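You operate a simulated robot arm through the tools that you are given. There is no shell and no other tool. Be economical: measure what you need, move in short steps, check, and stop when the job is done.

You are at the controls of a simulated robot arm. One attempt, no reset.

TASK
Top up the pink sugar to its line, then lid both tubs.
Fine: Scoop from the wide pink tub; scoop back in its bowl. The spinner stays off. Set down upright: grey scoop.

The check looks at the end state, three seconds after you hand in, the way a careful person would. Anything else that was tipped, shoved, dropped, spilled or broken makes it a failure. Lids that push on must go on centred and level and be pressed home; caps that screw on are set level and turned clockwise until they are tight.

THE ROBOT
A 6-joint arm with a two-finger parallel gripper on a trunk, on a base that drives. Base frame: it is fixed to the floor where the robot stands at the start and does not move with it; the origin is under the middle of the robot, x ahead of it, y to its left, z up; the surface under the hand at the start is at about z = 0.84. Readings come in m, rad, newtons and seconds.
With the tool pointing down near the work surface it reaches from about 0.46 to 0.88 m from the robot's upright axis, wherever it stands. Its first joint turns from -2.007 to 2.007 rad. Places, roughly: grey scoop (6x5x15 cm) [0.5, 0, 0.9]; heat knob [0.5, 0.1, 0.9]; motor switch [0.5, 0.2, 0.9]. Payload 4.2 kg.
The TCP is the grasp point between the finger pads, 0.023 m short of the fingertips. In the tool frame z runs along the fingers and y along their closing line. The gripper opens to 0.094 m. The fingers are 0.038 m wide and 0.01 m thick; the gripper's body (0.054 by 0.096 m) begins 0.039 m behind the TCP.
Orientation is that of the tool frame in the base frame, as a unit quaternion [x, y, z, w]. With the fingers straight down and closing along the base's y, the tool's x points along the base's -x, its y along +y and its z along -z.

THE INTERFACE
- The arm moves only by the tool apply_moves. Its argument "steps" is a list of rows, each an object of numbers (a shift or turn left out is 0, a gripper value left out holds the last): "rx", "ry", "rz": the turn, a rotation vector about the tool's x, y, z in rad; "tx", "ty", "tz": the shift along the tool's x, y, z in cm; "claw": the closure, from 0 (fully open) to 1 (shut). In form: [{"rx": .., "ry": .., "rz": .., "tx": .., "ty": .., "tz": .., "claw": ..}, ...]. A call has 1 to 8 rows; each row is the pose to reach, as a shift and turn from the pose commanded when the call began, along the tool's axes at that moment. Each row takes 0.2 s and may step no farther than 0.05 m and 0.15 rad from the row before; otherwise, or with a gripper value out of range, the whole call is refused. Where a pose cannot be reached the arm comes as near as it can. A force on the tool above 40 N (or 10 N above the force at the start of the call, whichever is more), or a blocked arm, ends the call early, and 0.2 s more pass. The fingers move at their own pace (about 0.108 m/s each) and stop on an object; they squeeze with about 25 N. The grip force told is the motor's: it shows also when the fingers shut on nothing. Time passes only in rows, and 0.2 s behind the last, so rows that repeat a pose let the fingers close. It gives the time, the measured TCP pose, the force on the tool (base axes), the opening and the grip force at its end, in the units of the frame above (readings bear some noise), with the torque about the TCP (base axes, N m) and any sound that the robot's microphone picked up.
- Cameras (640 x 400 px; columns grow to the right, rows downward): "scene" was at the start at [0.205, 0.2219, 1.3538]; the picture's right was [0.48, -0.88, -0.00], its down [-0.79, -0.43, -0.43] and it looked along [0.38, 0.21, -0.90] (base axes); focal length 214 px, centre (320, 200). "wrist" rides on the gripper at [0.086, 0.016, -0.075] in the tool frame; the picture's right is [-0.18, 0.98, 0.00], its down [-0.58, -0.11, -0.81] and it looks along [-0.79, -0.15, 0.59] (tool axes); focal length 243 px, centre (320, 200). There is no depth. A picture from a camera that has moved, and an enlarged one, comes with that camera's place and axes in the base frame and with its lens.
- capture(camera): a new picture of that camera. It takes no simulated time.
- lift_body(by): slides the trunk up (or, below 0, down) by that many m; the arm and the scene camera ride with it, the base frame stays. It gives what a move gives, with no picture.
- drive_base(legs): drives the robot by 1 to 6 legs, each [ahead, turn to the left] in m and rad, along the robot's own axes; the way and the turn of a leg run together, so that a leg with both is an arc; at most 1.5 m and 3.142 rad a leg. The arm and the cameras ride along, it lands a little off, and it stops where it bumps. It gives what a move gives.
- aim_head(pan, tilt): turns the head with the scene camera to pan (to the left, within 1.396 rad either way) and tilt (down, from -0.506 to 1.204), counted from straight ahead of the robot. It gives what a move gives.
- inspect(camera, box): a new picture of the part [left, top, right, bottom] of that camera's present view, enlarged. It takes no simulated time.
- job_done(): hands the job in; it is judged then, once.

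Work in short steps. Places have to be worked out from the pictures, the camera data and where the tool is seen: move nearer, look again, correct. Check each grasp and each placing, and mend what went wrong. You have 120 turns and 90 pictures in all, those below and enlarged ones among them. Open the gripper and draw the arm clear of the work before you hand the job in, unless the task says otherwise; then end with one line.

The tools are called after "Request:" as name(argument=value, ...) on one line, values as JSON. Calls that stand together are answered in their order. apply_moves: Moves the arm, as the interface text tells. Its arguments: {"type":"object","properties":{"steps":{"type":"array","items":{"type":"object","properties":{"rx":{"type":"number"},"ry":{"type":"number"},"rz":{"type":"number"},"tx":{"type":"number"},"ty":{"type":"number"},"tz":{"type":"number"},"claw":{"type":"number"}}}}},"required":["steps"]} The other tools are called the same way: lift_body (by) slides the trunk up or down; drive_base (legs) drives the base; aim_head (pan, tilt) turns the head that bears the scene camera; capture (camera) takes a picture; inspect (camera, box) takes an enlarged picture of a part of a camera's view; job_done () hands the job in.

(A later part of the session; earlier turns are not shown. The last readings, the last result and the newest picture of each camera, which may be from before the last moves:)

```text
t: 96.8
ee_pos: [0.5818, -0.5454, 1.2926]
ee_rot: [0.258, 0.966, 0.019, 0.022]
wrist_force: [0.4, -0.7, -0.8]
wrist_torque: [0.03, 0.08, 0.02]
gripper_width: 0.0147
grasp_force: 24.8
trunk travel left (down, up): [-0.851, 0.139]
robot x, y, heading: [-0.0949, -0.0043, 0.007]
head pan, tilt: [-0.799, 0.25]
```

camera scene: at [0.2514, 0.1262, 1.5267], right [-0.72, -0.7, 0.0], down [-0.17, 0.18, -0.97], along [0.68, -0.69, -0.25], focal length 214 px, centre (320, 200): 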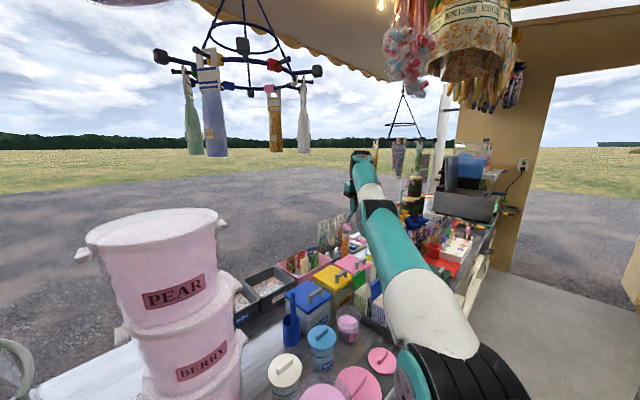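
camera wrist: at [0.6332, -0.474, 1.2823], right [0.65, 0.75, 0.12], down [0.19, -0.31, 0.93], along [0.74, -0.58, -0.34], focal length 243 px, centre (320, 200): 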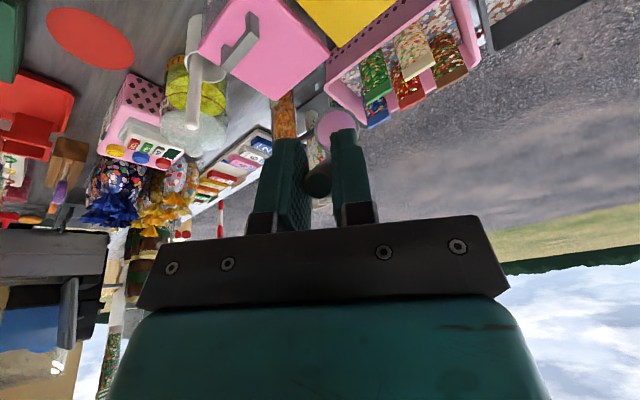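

Request:
apply_moves(steps=[{"ty": 4.09, "tx": 0.3}, {"ty": 8.18, "tx": 0.6}, {"ty": 12.27, "tx": 0.9}, {"ty": 16.36, "tx": 1.2}, {"ty": 20.45, "tx": 1.5}, {"ty": 24.5, "tx": 1.8}, {"ty": 28.6, "tx": 2.1}, {"ty": 32.7, "tx": 2.4}])

Request:
apply_moves(steps=[{"tx": -3, "tz": -2}, {"tx": -6, "tz": -4}, {"tx": -9, "tz": -6}, {"tx": -12, "tz": -8}, {"tx": -15, "tz": -10}])

Request:
apply_moves(steps=[{"tx": 4, "tz": 2.9}, {"tx": 8, "tz": 5.8}])

Request:
capture(camera="scene")

```text
t: 98.6
ee_pos: [0.724, -0.2487, 1.3065]
ee_rot: [0.258, 0.966, 0.018, 0.023]
wrist_force: [0.3, -1.1, -0.6]
wrist_torque: [0.09, 0.07, -0.04]
gripper_width: 0.0146
grasp_force: 24.4
trunk travel left (down, up): [-0.851, 0.139]
robot x, y, heading: [-0.0914, -0.0008, 0.001]
head pan, tilt: [-0.799, 0.25]
```

```text
t: 99.8
ee_pos: [0.7195, -0.2903, 1.3462]
ee_rot: [0.258, 0.966, 0.018, 0.023]
wrist_force: [-0.9, -1.1, -0.8]
wrist_torque: [0.03, 0.03, 0.03]
gripper_width: 0.0142
grasp_force: 25.1
out of reach, approached as far as the arm can: row 1, 2, 3, 4, 5
trunk travel left (down, up): [-0.851, 0.139]
robot x, y, heading: [-0.097, -0.0034, 0.004]
head pan, tilt: [-0.799, 0.25]
```

```text
t: 100.4
ee_pos: [0.6742, -0.2558, 1.2995]
ee_rot: [0.258, 0.966, 0.018, 0.021]
wrist_force: [-0.5, 0.1, -1.5]
wrist_torque: [0.02, 0.08, -0.01]
gripper_width: 0.0147
grasp_force: 24.9
out of reach, approached as far as the arm can: row 2
trunk travel left (down, up): [-0.851, 0.139]
robot x, y, heading: [-0.0965, -0.0023, 0.001]
head pan, tilt: [-0.799, 0.25]
```

```text
37 pictures are left
camera scene: at [0.1229, 0.1258, 1.5267], right [-0.72, -0.7, 0.0], down [-0.17, 0.18, -0.97], along [0.68, -0.69, -0.25], focal length 214 px, centre (320, 200)
```

scene: 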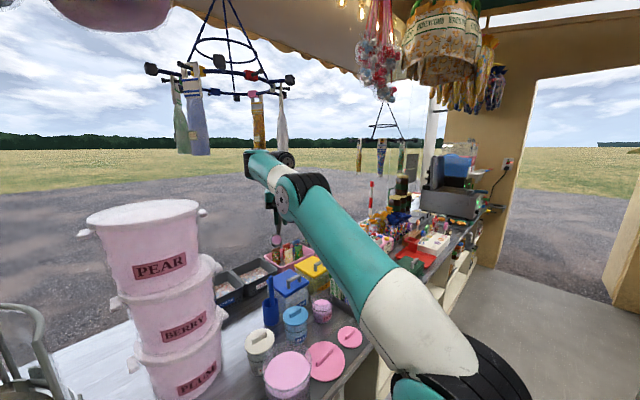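

Request:
apply_moves(steps=[{"tx": -4, "tz": 1}, {"tx": -8, "tz": 2}, {"tx": -12, "tz": 3}, {"tx": -16, "tz": 4}, {"tx": -20, "tz": 5}, {"tx": -24, "tz": 6}])

Request:
apply_moves(steps=[{"tx": 3, "tz": 4}, {"tx": 6, "tz": 8}, {"tx": 9, "tz": 10}])

```text
t: 101.8
ee_pos: [0.74, -0.3393, 1.2377]
ee_rot: [0.258, 0.966, 0.017, 0.023]
wrist_force: [0.1, 0.1, -2.3]
wrist_torque: [0.12, 0.05, -0.01]
gripper_width: 0.0145
grasp_force: 25.3
out of reach, approached as far as the arm can: row 3, 4, 5, 6
trunk travel left (down, up): [-0.851, 0.139]
robot x, y, heading: [-0.0958, -0.0033, -0.005]
head pan, tilt: [-0.799, 0.25]
```

```text
t: 102.6
ee_pos: [0.7443, -0.338, 1.2111]
ee_rot: [0.258, 0.966, 0.019, 0.022]
wrist_force: [0.0, -0.7, -1.8]
wrist_torque: [0.03, 0.07, -0.04]
gripper_width: 0.0144
grasp_force: 24.8
out of reach, approached as far as the arm can: row 1, 2, 3
trunk travel left (down, up): [-0.851, 0.139]
robot x, y, heading: [-0.0931, -0.0048, 0.002]
head pan, tilt: [-0.799, 0.25]
```

I reproduce the sequence that worked earlier: go to a similar start place, stretch diagonally out to the right, and fold straight in.

Request:
apply_moves(steps=[{"tx": 2.8, "ty": 2.7, "tz": -1.6}, {"tx": 5.6, "ty": 5.4, "tz": -3.2}, {"tx": 8.4, "ty": 8.2, "tz": -4.8}, {"tx": 11.2, "ty": 10.9, "tz": -6.4}, {"tx": 14.1, "ty": 13.6, "tz": -8}])

Request:
apply_moves(steps=[{"tx": -4.1, "ty": -1.1, "tz": -2}, {"tx": -8.2, "ty": -2.2, "tz": -4}, {"tx": -12.3, "ty": -3.3, "tz": -6}, {"tx": -16.4, "ty": -4.4, "tz": -8}, {"tx": -20.5, "ty": -5.5, "tz": -10}])

Request:
apply_moves(steps=[{"tx": 3.46, "ty": -2, "tz": 2.9}, {"tx": 6.9, "ty": -4, "tz": 5.8}, {"tx": 10.4, "ty": -6, "tz": 8.7}])

```text
t: 103.8
ee_pos: [0.6949, -0.1512, 1.2991]
ee_rot: [0.258, 0.966, 0.018, 0.021]
wrist_force: [0.6, -1.1, -1.9]
wrist_torque: [0.07, 0.06, 0.02]
gripper_width: 0.0144
grasp_force: 25.2
out of reach, approached as far as the arm can: row 1, 4, 5
trunk travel left (down, up): [-0.851, 0.139]
robot x, y, heading: [-0.0924, -0.0019, 0.003]
head pan, tilt: [-0.799, 0.25]
```

```text
t: 105.0
ee_pos: [0.7361, -0.2424, 1.3451]
ee_rot: [0.257, 0.966, 0.019, 0.023]
wrist_force: [-0.4, -0.4, -0.7]
wrist_torque: [0.02, 0.07, -0.03]
gripper_width: 0.0146
grasp_force: 24.9
out of reach, approached as far as the arm can: row 2, 3, 4, 5
trunk travel left (down, up): [-0.851, 0.139]
robot x, y, heading: [-0.0958, -0.0015, 0.006]
head pan, tilt: [-0.799, 0.25]
```

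```text
t: 105.8
ee_pos: [0.68, -0.2547, 1.2884]
ee_rot: [0.257, 0.966, 0.018, 0.022]
wrist_force: [0.8, 0.2, -0.9]
wrist_torque: [0.03, 0.06, -0.01]
gripper_width: 0.0144
grasp_force: 25.2
out of reach, approached as far as the arm can: row 2, 3
trunk travel left (down, up): [-0.851, 0.139]
robot x, y, heading: [-0.0915, -0.0028, 0.002]
head pan, tilt: [-0.799, 0.25]
```

Retry with a small pitch change during the stretch and a quick fold in the same call.

Request:
apply_moves(steps=[{"tx": -4, "tz": -2.5, "ry": 0.1}, {"tx": -8, "tz": -5, "ry": 0.2}, {"tx": -12, "tz": -7.5, "ry": 0.3}, {"tx": -16, "tz": -10, "ry": 0.3}, {"tx": -12, "tz": -7, "ry": 0.2}, {"tx": -8, "tz": -4, "ry": 0.1}, {"tx": -4, "tz": -1, "ry": 0}, {"tx": 0, "tz": 2, "ry": 0}])

Request:
apply_moves(steps=[{"tx": 4, "tz": 2.5}, {"tx": 8, "tz": 5}])

```text
t: 106.5
ee_pos: [0.6986, -0.2944, 1.327]
ee_rot: [0.263, 0.963, 0.043, -0.052]
wrist_force: [41.5, 17.3, -64.6]
wrist_torque: [-4.59, -0.35, -3.14]
gripper_width: 0.0145
grasp_force: 25.0
out of reach, approached as far as the arm can: row 2, 3
trunk travel left (down, up): [-0.851, 0.139]
robot x, y, heading: [-0.0939, -0.0003, 0.003]
head pan, tilt: [-0.799, 0.25]
stopped in row 3: the force on the tool passed its limit at 204 N (the readings are from after the stop); the commanded pose is now the measured one
```

```text
t: 107.1
ee_pos: [0.6309, -0.254, 1.2928]
ee_rot: [0.258, 0.963, 0.044, -0.058]
wrist_force: [-0.6, 0.4, -1.2]
wrist_torque: [-0.01, 0.03, 0.0]
gripper_width: 0.0145
grasp_force: 25.0
out of reach, approached as far as the arm can: row 2
trunk travel left (down, up): [-0.851, 0.139]
robot x, y, heading: [-0.0963, -0.0045, 0.003]
head pan, tilt: [-0.799, 0.25]
```

Stretch at full speed along the true shoulder-to-wrist direction (out and up at ~45°), then fold in quickly.

Request:
apply_moves(steps=[{"ry": -0.14}, {"ry": -0.14, "tx": -3.4, "tz": -3.5, "ty": 0.66}, {"ry": -0.14, "tx": -6.8, "tz": -7, "ty": 1.3}, {"ry": -0.14, "tx": -10.2, "tz": -10.5, "ty": 2}, {"ry": -0.14, "tx": -13.6, "tz": -14, "ty": 2.6}, {"ry": -0.14, "tx": -17, "tz": -17.5, "ty": 3.3}, {"ry": -0.14, "tx": -20.4, "tz": -21, "ty": 4}])

Request:
apply_moves(steps=[{"tx": 3.4, "tz": 3.5, "ty": -0.66}, {"tx": 6.8, "tz": 7, "ty": -1.3}, {"tx": 10.2, "tz": 10.5, "ty": -2}])

```text
t: 108.7
ee_pos: [0.6973, -0.2718, 1.3964]
ee_rot: [0.26, 0.965, 0.025, 0.012]
wrist_force: [-1.1, 1.5, 0.5]
wrist_torque: [-0.02, 0.01, -0.02]
gripper_width: 0.0144
grasp_force: 25.3
out of reach, approached as far as the arm can: row 1, 4, 5, 6, 7
trunk travel left (down, up): [-0.851, 0.139]
robot x, y, heading: [-0.0913, -0.0029, 0.009]
head pan, tilt: [-0.799, 0.25]
```

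```text
t: 109.5
ee_pos: [0.6509, -0.2513, 1.3264]
ee_rot: [0.261, 0.965, 0.026, 0.01]
wrist_force: [0.0, 0.2, -0.5]
wrist_torque: [0.04, 0.04, 0.0]
gripper_width: 0.0148
grasp_force: 25.5
out of reach, approached as far as the arm can: row 2, 3
trunk travel left (down, up): [-0.851, 0.139]
robot x, y, heading: [-0.0949, -0.0008, -0.002]
head pan, tilt: [-0.799, 0.25]
```

I try again, sweeping sideways while fully stretched before folding in.

Request:
apply_moves(steps=[{"tx": -4, "tz": -2}, {"tx": -8, "tz": -4}, {"tx": -12, "tz": -4, "ty": -2}, {"tx": -15, "tz": -4, "ty": -5}, {"tx": -17, "tz": -4, "ty": -9}, {"tx": -18, "tz": -2, "ty": -13}, {"tx": -18, "tz": 1, "ty": -16}, {"tx": -18, "tz": 4, "ty": -19}])

Request:
apply_moves(steps=[{"tx": 4, "tz": 2.9}, {"tx": 8, "tz": 5.8}, {"tx": 12, "tz": 8.7}])

```text
t: 111.3
ee_pos: [0.6604, -0.4574, 1.2834]
ee_rot: [0.26, 0.965, 0.025, 0.01]
wrist_force: [0.7, -0.3, 0.5]
wrist_torque: [0.05, 0.05, 0.05]
gripper_width: 0.0145
grasp_force: 24.3
out of reach, approached as far as the arm can: row 2, 3, 4, 5, 6, 7, 8
trunk travel left (down, up): [-0.851, 0.139]
robot x, y, heading: [-0.0921, -0.0024, 0.002]
head pan, tilt: [-0.799, 0.25]
```

```text
t: 112.1
ee_pos: [0.6574, -0.4531, 1.2805]
ee_rot: [0.261, 0.965, 0.026, 0.009]
wrist_force: [-0.3, 0.4, -0.6]
wrist_torque: [0.05, 0.06, -0.03]
gripper_width: 0.0144
grasp_force: 25.9
out of reach, approached as far as the arm can: row 1, 2, 3
trunk travel left (down, up): [-0.851, 0.139]
robot x, y, heading: [-0.0952, -0.0033, 0.0]
head pan, tilt: [-0.799, 0.25]
```

Now it seems poised exactly at the straight configuration; nudge downward.

Request:
apply_moves(steps=[{"tx": 1, "tz": 4.5}, {"tx": 3, "tz": 8.5}])

Request:
apply_moves(steps=[{"tx": 4.8}, {"tx": 9.6}])

Request:
capture(camera="scene")

```text
t: 112.7
ee_pos: [0.6356, -0.4336, 1.1954]
ee_rot: [0.26, 0.965, 0.025, 0.01]
wrist_force: [-1.1, 0.8, -0.4]
wrist_torque: [0.03, 0.03, -0.02]
gripper_width: 0.0147
grasp_force: 25.0
trunk travel left (down, up): [-0.851, 0.139]
robot x, y, heading: [-0.0954, -0.0021, 0.002]
head pan, tilt: [-0.799, 0.25]
```

```text
t: 113.3
ee_pos: [0.6198, -0.4318, 1.2181]
ee_rot: [0.26, 0.965, 0.026, 0.009]
wrist_force: [1.1, 0.3, -0.2]
wrist_torque: [0.05, 0.11, 0.01]
gripper_width: 0.0146
grasp_force: 24.6
out of reach, approached as far as the arm can: row 1, 2
trunk travel left (down, up): [-0.851, 0.139]
robot x, y, heading: [-0.0921, -0.0025, -0.006]
head pan, tilt: [-0.799, 0.25]
```

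```text
36 pictures are left
camera scene: at [0.1228, 0.1259, 1.5267], right [-0.72, -0.7, 0.0], down [-0.17, 0.18, -0.97], along [0.68, -0.69, -0.25], focal length 214 px, centre (320, 200)
```

scene: 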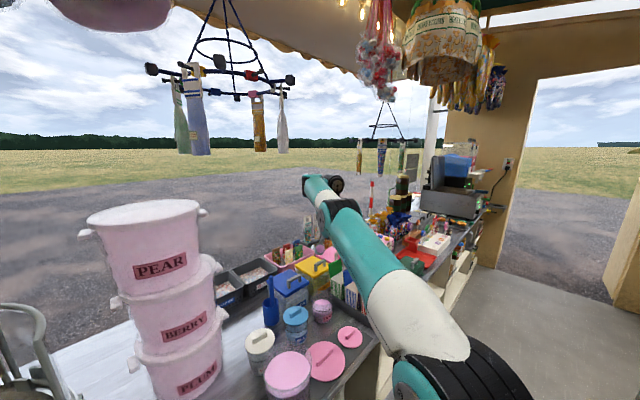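

The inner limit comes only with the hand pointing down; pitched forward this posture worked (69–118° at trunk −0.1…−0.2). So I pour in this posture: raise the hand, align sideways, then reposition the base and lower the trunk with the cup over the tub.

Request:
apply_moves(steps=[{"ty": 1.7, "tz": -3}, {"ty": 3.4, "tz": -6}, {"ty": 5, "tz": -9}])

Request:
drive_base(legs=[[-0.045, 0]])

Request:
aim_head(pan=-0.5, tilt=0.75)

Request:
capture(camera="scene")

Request:
capture(camera="wrist")

```text
t: 114.1
ee_pos: [0.6417, -0.3923, 1.3118]
ee_rot: [0.261, 0.965, 0.025, 0.009]
wrist_force: [0.3, -0.9, -1.5]
wrist_torque: [0.01, 0.08, 0.03]
gripper_width: 0.0144
grasp_force: 24.9
trunk travel left (down, up): [-0.851, 0.139]
robot x, y, heading: [-0.0946, -0.0004, 0.005]
head pan, tilt: [-0.799, 0.25]
```

```text
t: 115.0
ee_pos: [0.5962, -0.3923, 1.3113]
ee_rot: [0.261, 0.965, 0.025, 0.01]
wrist_force: [0.5, 0.4, 0.1]
wrist_torque: [0.04, 0.1, -0.02]
gripper_width: 0.0143
grasp_force: 24.8
trunk travel left (down, up): [-0.851, 0.139]
robot x, y, heading: [-0.1376, -0.0016, 0.0]
head pan, tilt: [-0.799, 0.25]
```

```text
t: 116.0
ee_pos: [0.5963, -0.3923, 1.3125]
ee_rot: [0.26, 0.965, 0.026, 0.011]
wrist_force: [-0.4, 1.0, -0.9]
wrist_torque: [0.01, 0.03, 0.0]
gripper_width: 0.0143
grasp_force: 25.1
trunk travel left (down, up): [-0.851, 0.139]
robot x, y, heading: [-0.1386, -0.0003, 0.008]
head pan, tilt: [-0.499, 0.75]
```

```text
35 pictures are left
camera scene: at [0.085, 0.1532, 1.4817], right [-0.48, -0.88, 0.0], down [-0.6, 0.33, -0.73], along [0.64, -0.35, -0.68], focal length 214 px, centre (320, 200)
```

scene: 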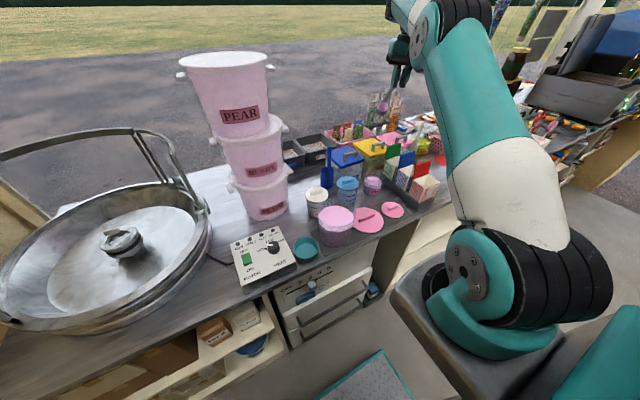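

```text
34 pictures are left
camera wrist: at [0.527, -0.3387, 1.386], right [0.65, 0.76, 0.05], down [0.42, -0.42, 0.8], along [0.63, -0.5, -0.59], focal length 243 px, centre (320, 200)
```

wrist: 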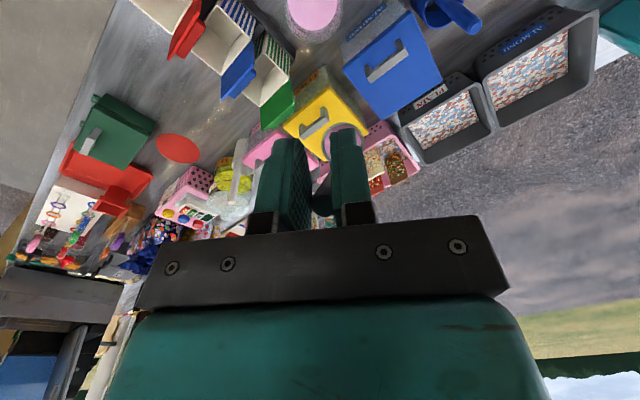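

Request:
inspect(camera="wrist", box=[270, 80, 400, 220])

Request:
inspect(camera="scene", box=[340, 40, 460, 130])

```text
2.86 times, centred on (335, 150) of wrist
camera zoom: at [0.527, -0.3387, 1.386], right [0.65, 0.76, 0.05], down [0.42, -0.42, 0.8], along [0.63, -0.5, -0.59], focal length 693 px, centre (277, 343)
```

zoom: 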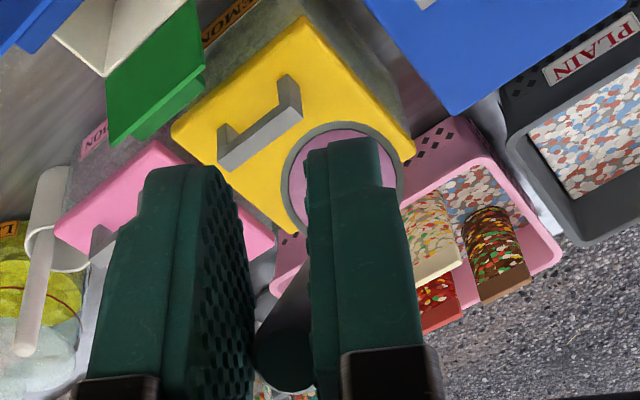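

```text
4.44 times, centred on (400, 85) of scene
camera zoom: at [0.085, 0.1532, 1.4817], right [-0.48, -0.88, 0.0], down [-0.6, 0.33, -0.73], along [0.64, -0.35, -0.68], focal length 953 px, centre (-36, 711)
```

zoom: 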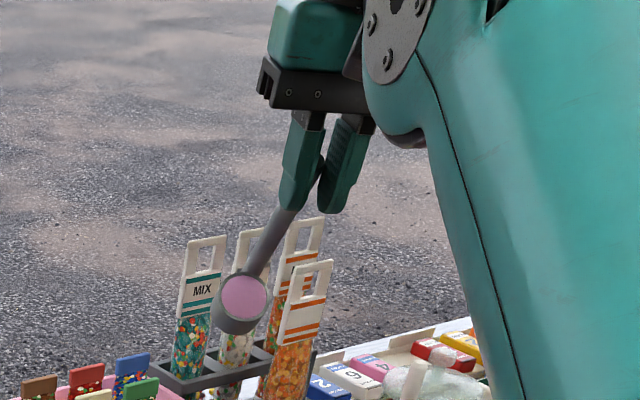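

The scoop has slipped/twisted a little in the grip (cup mouth now at (0.670, −0.420, 1.199), tilt ≈ 50°) but it's still full. I put the mouth over the tub axis: shift the hand in 3 cm and up 10 cm, then lower the trunk 0.3.

Request:
apply_moves(steps=[{"tx": 1, "ty": -0.3, "tz": -3.3}, {"tx": 2, "ty": -0.6, "tz": -6.7}, {"tx": 3, "ty": -0.8, "tz": -10}])

Request:
lift_body(by=-0.2)

Request:
inspect(camera="scene", box=[320, 20, 480, 140])

Request:
inspect(camera="wrist", box=[220, 0, 440, 200])

```text
t: 116.8
ee_pos: [0.5632, -0.3878, 1.4118]
ee_rot: [0.26, 0.965, 0.026, 0.011]
wrist_force: [0.3, -0.7, -1.1]
wrist_torque: [0.02, 0.07, 0.02]
gripper_width: 0.0144
grasp_force: 25.4
trunk travel left (down, up): [-0.851, 0.139]
robot x, y, heading: [-0.137, -0.0028, -0.001]
head pan, tilt: [-0.499, 0.75]
```

```text
t: 118.9
ee_pos: [0.5646, -0.3885, 1.2124]
ee_rot: [0.26, 0.965, 0.026, 0.01]
wrist_force: [0.5, -0.7, -1.0]
wrist_torque: [0.05, 0.08, 0.03]
gripper_width: 0.0144
grasp_force: 25.0
trunk travel left (down, up): [-0.651, 0.339]
robot x, y, heading: [-0.1397, 0.0005, -0.001]
head pan, tilt: [-0.499, 0.75]
```

```text
3.33 times, centred on (400, 80) of scene
camera zoom: at [0.0849, 0.1533, 1.2817], right [-0.48, -0.88, 0.0], down [-0.6, 0.33, -0.73], along [0.64, -0.35, -0.68], focal length 715 px, centre (53, 600)
```

zoom: 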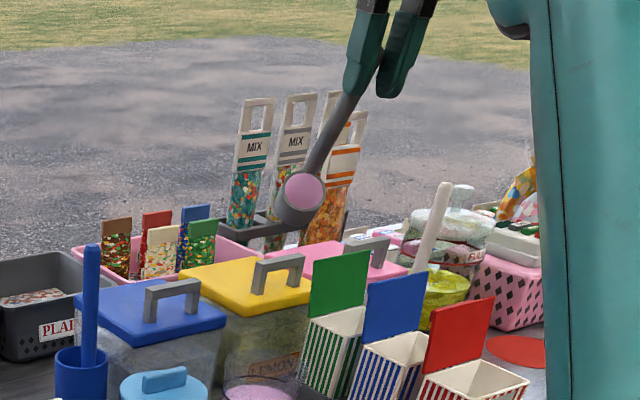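

```text
2.00 times, centred on (330, 100) of wrist
camera zoom: at [0.4942, -0.3344, 1.2857], right [0.65, 0.76, 0.05], down [0.42, -0.42, 0.8], along [0.63, -0.5, -0.59], focal length 485 px, centre (300, 400)
```

zoom: 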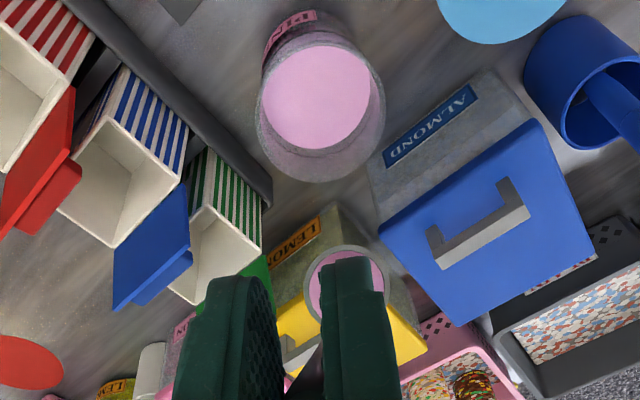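

The cup mouth is at (0.637, −0.414), right above the tub's axis (0.633, −0.409). Lower the trunk 0.1 more.

Request:
lift_body(by=-0.1)

Request:
inspect(camera="scene", box=[320, 20, 480, 140])

```text
t: 120.3
ee_pos: [0.5643, -0.3882, 1.1118]
ee_rot: [0.26, 0.965, 0.025, 0.011]
wrist_force: [0.1, -1.0, -1.1]
wrist_torque: [0.04, 0.03, 0.01]
gripper_width: 0.0144
grasp_force: 24.4
trunk travel left (down, up): [-0.551, 0.439]
robot x, y, heading: [-0.1359, -0.0001, 0.004]
head pan, tilt: [-0.499, 0.75]
```

```text
3.33 times, centred on (400, 80) of scene
camera zoom: at [0.0849, 0.1533, 1.1817], right [-0.48, -0.88, 0.0], down [-0.6, 0.33, -0.73], along [0.64, -0.35, -0.68], focal length 715 px, centre (53, 600)
```

zoom: 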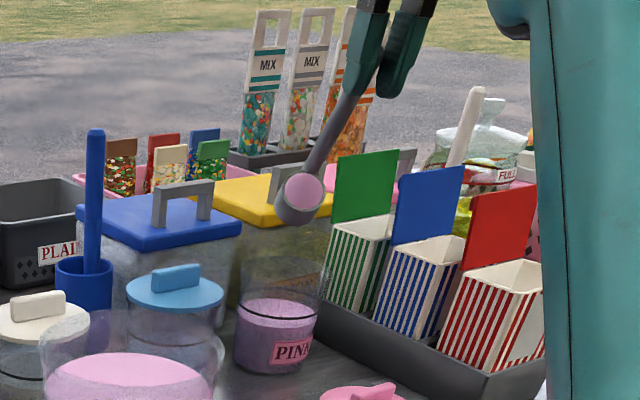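

Cup is above the tub in the scene view too. Tilt in small stages about the cup's mouth.

Request:
apply_moves(steps=[{"tx": 0.85, "tz": 0.6, "ry": -0.075}, {"tx": 1.67, "tz": 1.22, "ry": -0.149}, {"tx": 2.4, "tz": 1.9, "ry": -0.224}, {"tx": 3.13, "tz": 2.65, "ry": -0.299}])

Request:
inspect(camera="scene", box=[320, 20, 480, 140])

```text
t: 121.3
ee_pos: [0.5656, -0.3881, 1.1128]
ee_rot: [0.261, 0.953, -0.013, 0.154]
wrist_force: [1.2, 0.1, -0.2]
wrist_torque: [0.05, 0.06, -0.01]
gripper_width: 0.014
grasp_force: 25.1
out of reach, approached as far as the arm can: row 3, 4
trunk travel left (down, up): [-0.551, 0.439]
robot x, y, heading: [-0.1428, -0.0043, 0.005]
head pan, tilt: [-0.499, 0.75]
```

```text
3.33 times, centred on (400, 80) of scene
camera zoom: at [0.0849, 0.1533, 1.1817], right [-0.48, -0.88, 0.0], down [-0.6, 0.33, -0.73], along [0.64, -0.35, -0.68], focal length 715 px, centre (53, 600)
```

zoom: 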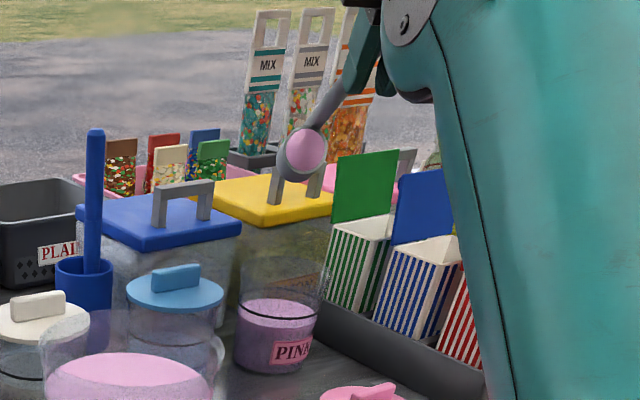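

The arm can't move in/down here but can pitch; so I use the base and trunk for the translation. Back the base 5 cm, trunk down 4 cm, and shift sideways slightly to keep the mouth over the tub.

Request:
drive_base(legs=[[-0.045, 0]])

Request:
apply_moves(steps=[{"ty": 0.8}, {"ty": 1.6}])

Request:
lift_body(by=-0.04)

Request:
inspect(camera="scene", box=[320, 10, 480, 130])

Request:
inspect(camera="wrist", box=[220, 0, 440, 200])

```text
t: 122.2
ee_pos: [0.5199, -0.3888, 1.1129]
ee_rot: [0.262, 0.953, -0.013, 0.152]
wrist_force: [1.0, -0.3, -0.5]
wrist_torque: [0.03, 0.07, 0.01]
gripper_width: 0.0143
grasp_force: 25.1
trunk travel left (down, up): [-0.551, 0.439]
robot x, y, heading: [-0.1819, -0.0038, 0.003]
head pan, tilt: [-0.499, 0.75]
```

```text
t: 122.8
ee_pos: [0.5291, -0.3756, 1.1122]
ee_rot: [0.262, 0.953, -0.013, 0.152]
wrist_force: [-0.7, -0.1, -1.7]
wrist_torque: [0.05, 0.11, 0.05]
gripper_width: 0.0143
grasp_force: 24.9
trunk travel left (down, up): [-0.551, 0.439]
robot x, y, heading: [-0.1826, -0.0027, 0.001]
head pan, tilt: [-0.499, 0.75]
```

```text
t: 123.6
ee_pos: [0.5295, -0.3752, 1.0733]
ee_rot: [0.261, 0.953, -0.013, 0.153]
wrist_force: [-0.2, 0.5, -1.0]
wrist_torque: [0.07, 0.07, 0.01]
gripper_width: 0.0144
grasp_force: 25.2
trunk travel left (down, up): [-0.511, 0.479]
robot x, y, heading: [-0.1846, -0.0049, 0.004]
head pan, tilt: [-0.499, 0.75]
```

```text
3.33 times, centred on (400, 70) of scene
camera zoom: at [0.0395, 0.1532, 1.1416], right [-0.48, -0.88, 0.0], down [-0.6, 0.33, -0.73], along [0.64, -0.35, -0.68], focal length 715 px, centre (53, 633)
```

zoom: 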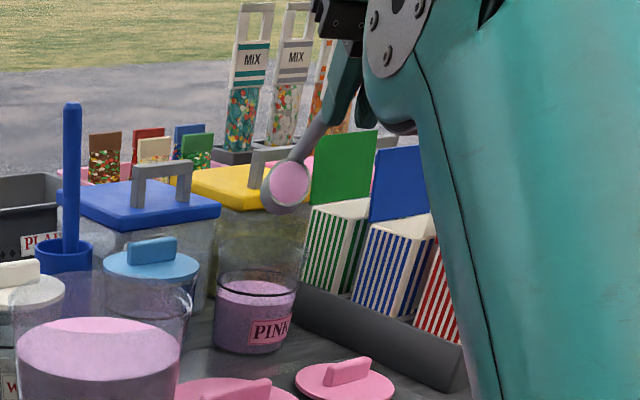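

```text
2.00 times, centred on (330, 100) of wrist
camera zoom: at [0.4447, -0.3117, 1.1189], right [0.64, 0.76, 0.11], down [0.19, -0.3, 0.94], along [0.74, -0.58, -0.34], focal length 485 px, centre (300, 400)
```

zoom: 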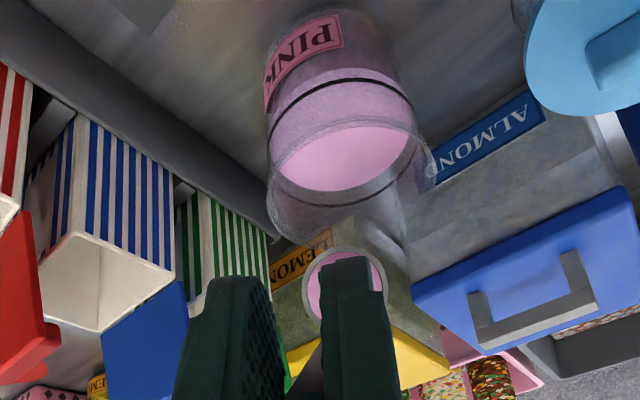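

Mouth at (0.629, −0.420, 0.983), about 1 cm off sideways. Correct sideways, back 2 cm, and pitch another 0.3 in place.

Request:
drive_base(legs=[[-0.02, 0]])

Request:
apply_moves(steps=[{"ty": 1.0, "ry": -0.1}, {"ty": 1.3, "ry": -0.2}, {"ty": 1.3, "ry": -0.3}])

Request:
inspect(camera="scene", box=[320, 10, 480, 130])

Request:
inspect(camera="wrist", box=[220, 0, 440, 200])

```text
t: 124.4
ee_pos: [0.5075, -0.3747, 1.0738]
ee_rot: [0.261, 0.953, -0.013, 0.153]
wrist_force: [-0.5, -0.5, -0.9]
wrist_torque: [0.06, 0.1, -0.04]
gripper_width: 0.0143
grasp_force: 24.7
trunk travel left (down, up): [-0.511, 0.479]
robot x, y, heading: [-0.2039, -0.0066, 0.001]
head pan, tilt: [-0.499, 0.75]
```

```text
t: 125.2
ee_pos: [0.5497, -0.3818, 1.1057]
ee_rot: [0.258, 0.921, -0.053, 0.287]
wrist_force: [0.5, 0.1, -1.7]
wrist_torque: [0.06, 0.08, -0.03]
gripper_width: 0.0142
grasp_force: 24.4
out of reach, approached as far as the arm can: row 1, 2, 3
trunk travel left (down, up): [-0.511, 0.479]
robot x, y, heading: [-0.2035, -0.0033, -0.001]
head pan, tilt: [-0.499, 0.75]
```

```text
3.33 times, centred on (400, 70) of scene
camera zoom: at [0.0193, 0.153, 1.1417], right [-0.48, -0.88, 0.0], down [-0.6, 0.33, -0.73], along [0.64, -0.35, -0.68], focal length 715 px, centre (53, 633)
```

zoom: 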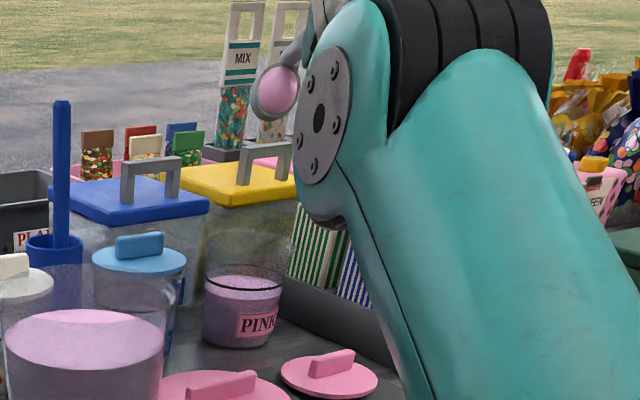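

```text
2.00 times, centred on (330, 100) of wrist
camera zoom: at [0.4587, -0.3117, 1.1194], right [0.63, 0.76, 0.15], down [-0.05, -0.15, 0.99], along [0.78, -0.63, -0.06], focal length 485 px, centre (300, 400)
```

zoom: 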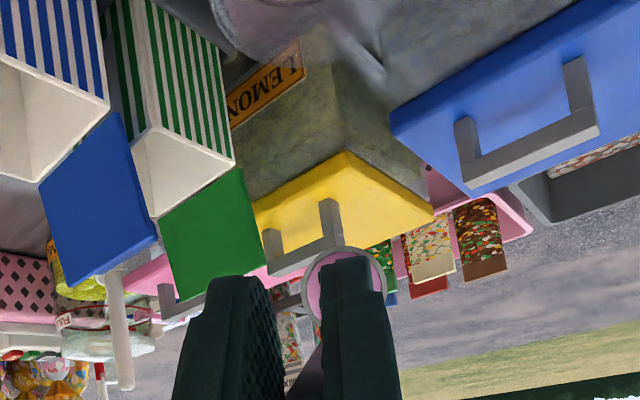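

Still full at ~80°. Re-centre again: base back 4.5 cm, trunk down 4 cm.

Request:
drive_base(legs=[[-0.05, 0]])

Request:
lift_body(by=-0.035)

Request:
inspect(camera="wrist", box=[220, 0, 440, 200])

Request:
capture(camera="scene")

```text
t: 126.1
ee_pos: [0.4993, -0.3811, 1.105]
ee_rot: [0.257, 0.922, -0.052, 0.286]
wrist_force: [-0.5, 0.1, -0.2]
wrist_torque: [0.04, 0.11, -0.04]
gripper_width: 0.014
grasp_force: 25.2
trunk travel left (down, up): [-0.511, 0.479]
robot x, y, heading: [-0.2528, 0.0023, -0.002]
head pan, tilt: [-0.499, 0.75]
```

```text
t: 126.9
ee_pos: [0.4988, -0.3813, 1.0701]
ee_rot: [0.258, 0.921, -0.052, 0.286]
wrist_force: [-0.4, -0.2, -1.5]
wrist_torque: [0.06, 0.06, 0.01]
gripper_width: 0.0144
grasp_force: 25.0
trunk travel left (down, up): [-0.476, 0.514]
robot x, y, heading: [-0.254, -0.0046, -0.002]
head pan, tilt: [-0.499, 0.75]
```

```text
2.00 times, centred on (330, 100) of wrist
camera zoom: at [0.4082, -0.3118, 1.0844], right [0.63, 0.76, 0.15], down [-0.05, -0.16, 0.99], along [0.78, -0.63, -0.06], focal length 485 px, centre (300, 400)
```

zoom: 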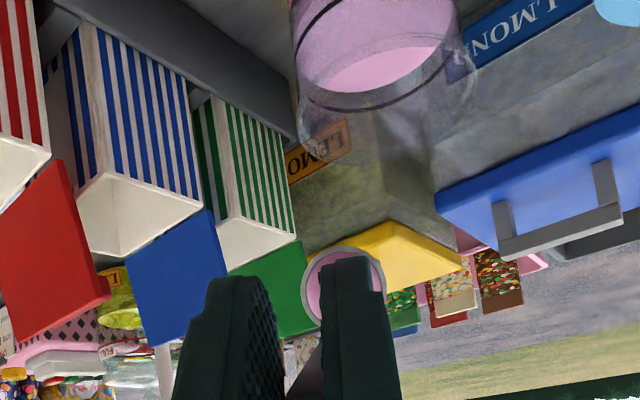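

```text
22 pictures are left
camera scene: at [-0.031, 0.153, 1.1066], right [-0.48, -0.88, 0.0], down [-0.6, 0.33, -0.73], along [0.64, -0.35, -0.68], focal length 214 px, centre (320, 200)
```

scene: 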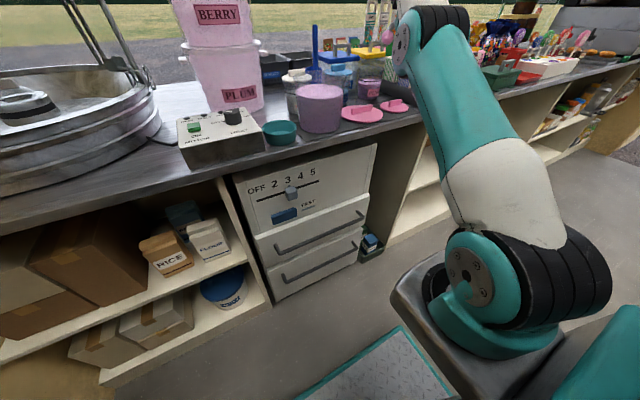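

The mouth is ~3.5 cm off sideways (base moves along x, not radially). Shift the hand sideways back over the tub axis.

Request:
apply_moves(steps=[{"ty": 1.8}, {"ty": 3.5}])

```text
t: 127.5
ee_pos: [0.5157, -0.3506, 1.0708]
ee_rot: [0.259, 0.921, -0.053, 0.285]
wrist_force: [-0.2, -0.3, -1.3]
wrist_torque: [0.04, 0.09, 0.03]
gripper_width: 0.0143
grasp_force: 24.6
trunk travel left (down, up): [-0.476, 0.514]
robot x, y, heading: [-0.2565, -0.0, 0.006]
head pan, tilt: [-0.499, 0.75]
```

Mouth now computed at (0.633, −0.409, 1.016), right on the axis. Pre-shift back 2.5 cm and tilt 0.2 more.

Request:
drive_base(legs=[[-0.025, 0]])

Request:
apply_moves(steps=[{"ty": 1.2}, {"ty": 1.2, "ry": -0.1}, {"ty": 1.2, "ry": -0.2}])

Request:
inspect(camera="wrist", box=[220, 0, 440, 200])

```text
t: 128.3
ee_pos: [0.4905, -0.3517, 1.072]
ee_rot: [0.258, 0.922, -0.052, 0.285]
wrist_force: [0.8, 0.3, -0.6]
wrist_torque: [0.05, 0.13, 0.02]
gripper_width: 0.0141
grasp_force: 24.7
trunk travel left (down, up): [-0.476, 0.514]
robot x, y, heading: [-0.2811, -0.0038, 0.002]
head pan, tilt: [-0.499, 0.75]
```

```text
t: 129.1
ee_pos: [0.4939, -0.3361, 1.0838]
ee_rot: [0.257, 0.915, -0.059, 0.304]
wrist_force: [0.4, 0.7, 0.1]
wrist_torque: [0.06, 0.12, 0.0]
gripper_width: 0.0142
grasp_force: 25.1
out of reach, approached as far as the arm can: row 2, 3
trunk travel left (down, up): [-0.476, 0.514]
robot x, y, heading: [-0.2815, -0.0043, 0.006]
head pan, tilt: [-0.499, 0.75]
```

```text
2.00 times, centred on (330, 100) of wrist
camera zoom: at [0.4029, -0.2657, 1.0941], right [0.63, 0.77, 0.15], down [-0.08, -0.13, 0.99], along [0.78, -0.63, -0.02], focal length 485 px, centre (300, 400)
```

zoom: 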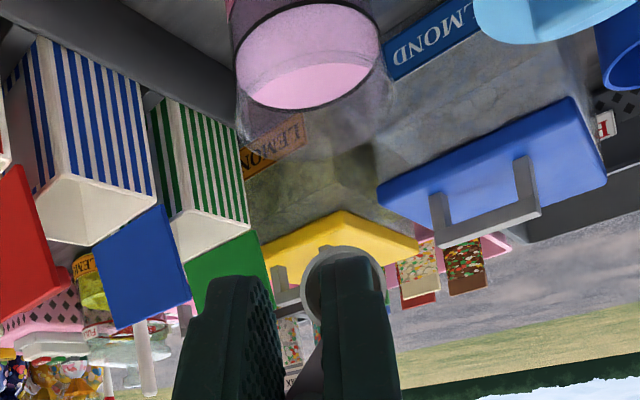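

The cup is now empty and the tub's sugar appears to be right at the line. I check from the scene camera.

Request:
inspect(camera="scene", box=[320, 50, 420, 125])

```text
5.33 times, centred on (370, 88) of scene
camera zoom: at [-0.0563, 0.1529, 1.1066], right [-0.48, -0.88, 0.0], down [-0.6, 0.33, -0.73], along [0.64, -0.35, -0.68], focal length 1144 px, centre (53, 800)
```

zoom: 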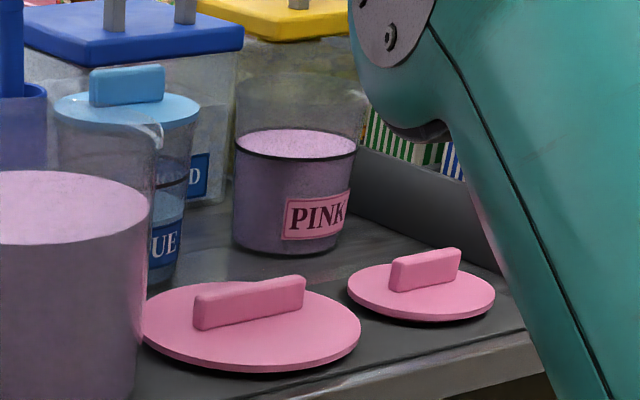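

Exactly at the line, no spill seen. Now retreat: raise the trunk 0.3, then bring the hand back to vertical.

Request:
lift_body(by=0.3)

Request:
apply_moves(steps=[{"ry": 0.13}, {"ry": 0.26}, {"ry": 0.39}, {"ry": 0.52}, {"ry": 0.63}])

Request:
apply_moves(steps=[{"rz": 0.15}, {"rz": 0.3}, {"rz": 0.45}, {"rz": 0.6}, {"rz": 0.75}, {"rz": 0.9}, {"rz": 1.05}, {"rz": 1.2}])

Request:
apply_moves(steps=[{"rz": 0.15}, {"rz": 0.3}, {"rz": 0.45}, {"rz": 0.6}, {"rz": 0.75}, {"rz": 0.9}, {"rz": 1.05}, {"rz": 1.2}])

```text
t: 132.1
ee_pos: [0.4935, -0.3362, 1.3837]
ee_rot: [0.258, 0.915, -0.06, 0.304]
wrist_force: [0.2, 0.3, -1.6]
wrist_torque: [0.09, 0.06, 0.01]
gripper_width: 0.0142
grasp_force: 25.0
trunk travel left (down, up): [-0.776, 0.214]
robot x, y, heading: [-0.2809, -0.0039, -0.0]
head pan, tilt: [-0.499, 0.75]
```

```text
t: 133.2
ee_pos: [0.4806, -0.3234, 1.3738]
ee_rot: [0.266, 0.962, 0.006, 0.067]
wrist_force: [15.6, 1.4, -15.6]
wrist_torque: [-1.0, -0.16, -1.14]
gripper_width: 0.0142
grasp_force: 24.8
out of reach, approached as far as the arm can: row 4, 5
trunk travel left (down, up): [-0.776, 0.214]
robot x, y, heading: [-0.283, -0.0017, 0.004]
head pan, tilt: [-0.499, 0.75]
stopped in row 5: the force on the tool passed its limit at 113 N (the readings are from after the stop); the commanded pose is now the measured one
```

```text
t: 135.0
ee_pos: [0.4817, -0.3227, 1.372]
ee_rot: [0.762, 0.644, 0.042, 0.05]
wrist_force: [0.4, 0.3, -0.9]
wrist_torque: [0.05, -0.03, -0.01]
gripper_width: 0.0144
grasp_force: 24.9
trunk travel left (down, up): [-0.776, 0.214]
robot x, y, heading: [-0.2782, -0.0005, -0.0]
head pan, tilt: [-0.499, 0.75]
```

```text
t: 136.8
ee_pos: [0.4804, -0.323, 1.3734]
ee_rot: [0.993, 0.103, 0.063, 0.017]
wrist_force: [-0.1, 0.5, -0.8]
wrist_torque: [0.05, -0.06, 0.0]
gripper_width: 0.0144
grasp_force: 25.3
trunk travel left (down, up): [-0.776, 0.214]
robot x, y, heading: [-0.276, -0.0025, 0.004]
head pan, tilt: [-0.499, 0.75]
```

Now stretch with a backward lean (camera is on the outer side now), then fold in.

Request:
apply_moves(steps=[{"tx": 3, "tz": -1.5, "ry": -0.12}, {"tx": 6, "tz": -3, "ry": -0.24}, {"tx": 9, "tz": -4.5, "ry": -0.36}, {"tx": 12, "tz": -6, "ry": -0.48}, {"tx": 15, "tz": -7.5, "ry": -0.6}, {"tx": 15, "tz": -7.5, "ry": -0.72}])

Request:
apply_moves(steps=[{"tx": -4, "tz": 2.5}, {"tx": -8, "tz": 5}, {"tx": -12, "tz": 7.5}, {"tx": -16, "tz": 10}])

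```text
t: 138.2
ee_pos: [0.4145, -0.2407, 1.3113]
ee_rot: [0.972, 0.105, -0.208, -0.001]
wrist_force: [-0.2, 0.5, -1.0]
wrist_torque: [0.0, -0.08, 0.03]
gripper_width: 0.0143
grasp_force: 25.4
out of reach, approached as far as the arm can: row 1, 2, 3, 4, 5, 6
trunk travel left (down, up): [-0.776, 0.214]
robot x, y, heading: [-0.2814, -0.0009, -0.001]
head pan, tilt: [-0.499, 0.75]
```

```text
t: 139.2
ee_pos: [0.2803, -0.2812, 1.3649]
ee_rot: [0.972, 0.109, -0.208, -0.017]
wrist_force: [0.2, -0.6, -0.9]
wrist_torque: [-0.02, -0.08, 0.0]
gripper_width: 0.0142
grasp_force: 24.8
out of reach, approached as far as the arm can: row 1, 2, 3, 4
trunk travel left (down, up): [-0.776, 0.214]
robot x, y, heading: [-0.2821, -0.0048, 0.005]
head pan, tilt: [-0.499, 0.75]
```

It came inward to radius 0.63; test by straightening the hand and lowering.

Request:
apply_moves(steps=[{"ry": 0.14}, {"ry": 0.28}, {"ry": 0.42}])

Request:
apply_moves(steps=[{"tz": 3}, {"tz": 6}])

Request:
capture(camera="scene")

```text
t: 140.0
ee_pos: [0.2794, -0.2802, 1.3639]
ee_rot: [0.994, 0.103, 0.0, -0.021]
wrist_force: [0.4, -0.1, -0.7]
wrist_torque: [-0.03, -0.07, -0.01]
gripper_width: 0.0141
grasp_force: 25.0
out of reach, approached as far as the arm can: row 1
trunk travel left (down, up): [-0.776, 0.214]
robot x, y, heading: [-0.2802, -0.0034, 0.002]
head pan, tilt: [-0.499, 0.75]
```

```text
t: 140.6
ee_pos: [0.2777, -0.2757, 1.3049]
ee_rot: [0.994, 0.103, 0.0, -0.022]
wrist_force: [0.2, -0.9, -1.1]
wrist_torque: [0.03, -0.08, -0.03]
gripper_width: 0.0142
grasp_force: 25.1
trunk travel left (down, up): [-0.776, 0.214]
robot x, y, heading: [-0.2792, 0.0001, 0.003]
head pan, tilt: [-0.499, 0.75]
```

```text
19 pictures are left
camera scene: at [-0.0564, 0.1529, 1.4067], right [-0.48, -0.88, 0.0], down [-0.6, 0.33, -0.73], along [0.64, -0.35, -0.68], focal length 214 px, centre (320, 200)
```

scene: 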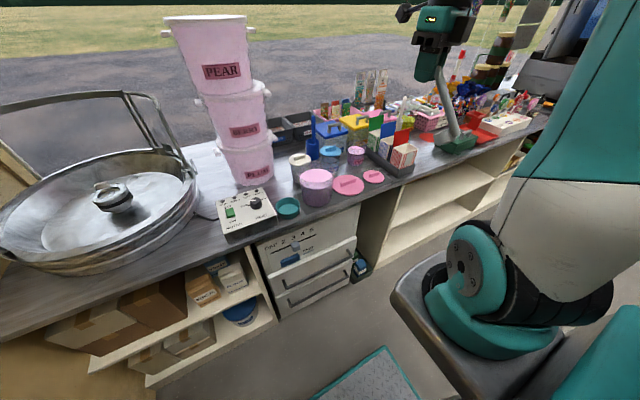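

The elbow is right again. Drive back to the working place and turn to the grasp yaw.

Request:
drive_base(legs=[[0.235, 0]])

Request:
apply_moves(steps=[{"rz": -0.15, "tz": 1.3}, {"rz": -0.3, "tz": 2.6}, {"rz": -0.45, "tz": 3.9}, {"rz": -0.6, "tz": 5.2}, {"rz": -0.75, "tz": 6.5}, {"rz": -0.9, "tz": 7.8}, {"rz": -1.05, "tz": 9.1}, {"rz": -1.2, "tz": 10.5}])

Request:
apply_moves(steps=[{"rz": -0.082}, {"rz": -0.164}])

```text
t: 142.3
ee_pos: [0.516, -0.2758, 1.3056]
ee_rot: [0.994, 0.103, -0.001, -0.023]
wrist_force: [0.4, -0.6, -0.5]
wrist_torque: [0.0, -0.07, -0.01]
gripper_width: 0.0143
grasp_force: 25.1
trunk travel left (down, up): [-0.776, 0.214]
robot x, y, heading: [-0.0449, -0.0024, 0.007]
head pan, tilt: [-0.499, 0.75]
```

```text
t: 144.1
ee_pos: [0.5148, -0.2718, 1.2021]
ee_rot: [0.761, 0.648, 0.013, -0.019]
wrist_force: [-0.3, -0.4, -0.6]
wrist_torque: [0.09, -0.01, 0.01]
gripper_width: 0.0143
grasp_force: 25.4
trunk travel left (down, up): [-0.776, 0.214]
robot x, y, heading: [-0.0454, 0.0008, 0.006]
head pan, tilt: [-0.499, 0.75]
```

```text
t: 144.7
ee_pos: [0.5131, -0.271, 1.2021]
ee_rot: [0.707, 0.707, 0.015, -0.018]
wrist_force: [-0.2, 0.8, -0.3]
wrist_torque: [0.09, -0.04, 0.03]
gripper_width: 0.014
grasp_force: 24.9
trunk travel left (down, up): [-0.776, 0.214]
robot x, y, heading: [-0.0417, -0.0011, -0.0]
head pan, tilt: [-0.499, 0.75]
```

Now lean the hand so the scoop comes upright and carry it to above the bowl, then look.

Request:
apply_moves(steps=[{"tx": 3.7, "ty": -0.3, "tz": 0.8, "ry": 0.133}, {"tx": 7.4, "ty": -0.6, "tz": 1.6, "ry": 0.266}, {"tx": 11, "ty": -0.9, "tz": 2.4, "ry": 0.4}, {"tx": 14.7, "ty": -1.2, "tz": 3.3, "ry": 0.533}, {"tx": 18.4, "ty": -1.5, "tz": 4.1, "ry": 0.666}, {"tx": 22, "ty": -1.8, "tz": 5, "ry": 0.8}])

Request:
aim_head(pan=-0.3, tilt=0.8)

Request:
inspect(camera="scene", box=[280, 90, 440, 210])

Request:
capture(camera="wrist")

```text
t: 146.1
ee_pos: [0.4958, -0.0489, 1.1616]
ee_rot: [0.646, 0.644, 0.289, -0.292]
wrist_force: [-1.2, -0.9, -0.2]
wrist_torque: [0.02, -0.04, -0.02]
gripper_width: 0.0142
grasp_force: 25.0
trunk travel left (down, up): [-0.776, 0.214]
robot x, y, heading: [-0.0401, -0.0007, 0.002]
head pan, tilt: [-0.499, 0.75]
```

```text
t: 146.8
ee_pos: [0.4961, -0.0494, 1.1621]
ee_rot: [0.646, 0.644, 0.288, -0.292]
wrist_force: [-0.6, 0.7, -1.5]
wrist_torque: [0.0, 0.0, 0.03]
gripper_width: 0.0143
grasp_force: 25.0
trunk travel left (down, up): [-0.776, 0.214]
robot x, y, heading: [-0.0413, -0.0038, 0.001]
head pan, tilt: [-0.3, 0.799]
```

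```text
3.33 times, centred on (360, 150) of scene
camera zoom: at [0.1844, 0.1695, 1.4027], right [-0.29, -0.96, 0.0], down [-0.69, 0.21, -0.7], along [0.67, -0.2, -0.72], focal length 715 px, centre (187, 367)
```

zoom: 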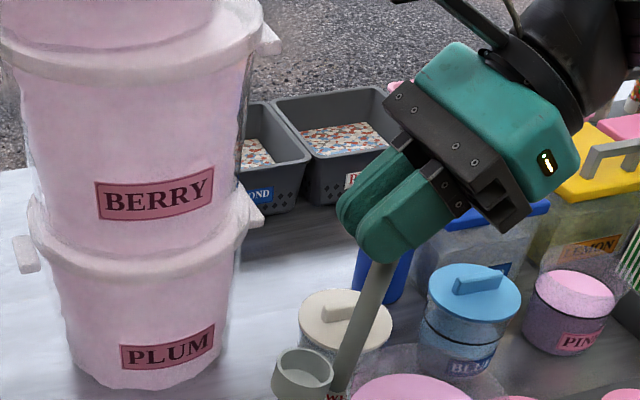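

```text
17 pictures are left
camera wrist: at [0.5122, -0.0483, 1.2755], right [0.98, -0.12, -0.14], down [-0.11, -0.99, 0.1], along [-0.15, -0.08, -0.98], focal length 243 px, centre (320, 200)
```

wrist: 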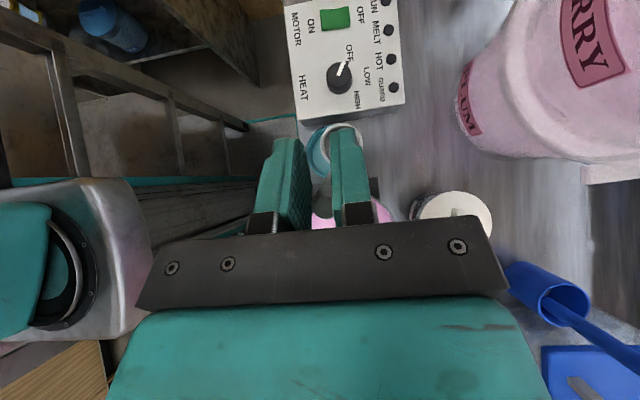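

The scoop is nearly upright; it has slid ~3 cm down in the grip (cup mouth ≈ (0.505, −0.014, 1.03)). Shift over the bowl and lower partway, then look.

Request:
apply_moves(steps=[{"tx": 1.4, "tz": 1.57, "ty": -2.6}, {"tx": -1, "tz": 3.7, "ty": -2.6}, {"tx": -3.2, "tz": 5.6, "ty": -2.6}, {"tx": -4.6, "tz": 6.9, "ty": -2.6}])

Request:
inspect(camera="scene", box=[300, 140, 400, 215])

Request:
inspect(camera="wrist", box=[250, 60, 410, 230])

```text
t: 147.8
ee_pos: [0.4685, -0.0281, 1.0806]
ee_rot: [0.646, 0.644, 0.289, -0.291]
wrist_force: [-0.4, -0.2, -0.7]
wrist_torque: [-0.05, -0.01, -0.02]
gripper_width: 0.0144
grasp_force: 25.1
trunk travel left (down, up): [-0.776, 0.214]
robot x, y, heading: [-0.0438, -0.0078, 0.002]
head pan, tilt: [-0.3, 0.799]
```

```text
5.33 times, centred on (350, 178) of scene
camera zoom: at [0.1841, 0.1696, 1.4027], right [-0.29, -0.96, 0.0], down [-0.69, 0.21, -0.7], along [0.67, -0.2, -0.72], focal length 1144 px, centre (160, 320)
```

zoom: 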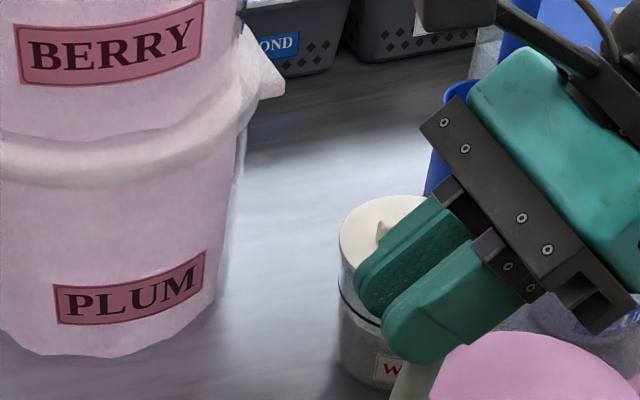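

```text
2.35 times, centred on (330, 145) of wrist
camera zoom: at [0.4843, -0.0275, 1.1949], right [0.98, -0.12, -0.14], down [-0.11, -0.99, 0.1], along [-0.15, -0.08, -0.98], focal length 571 px, centre (296, 329)
```

zoom: 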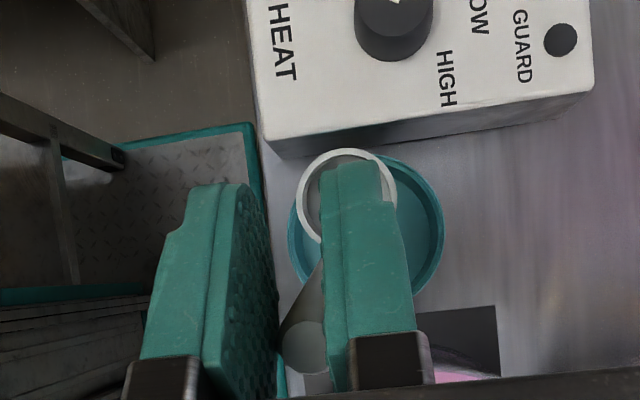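

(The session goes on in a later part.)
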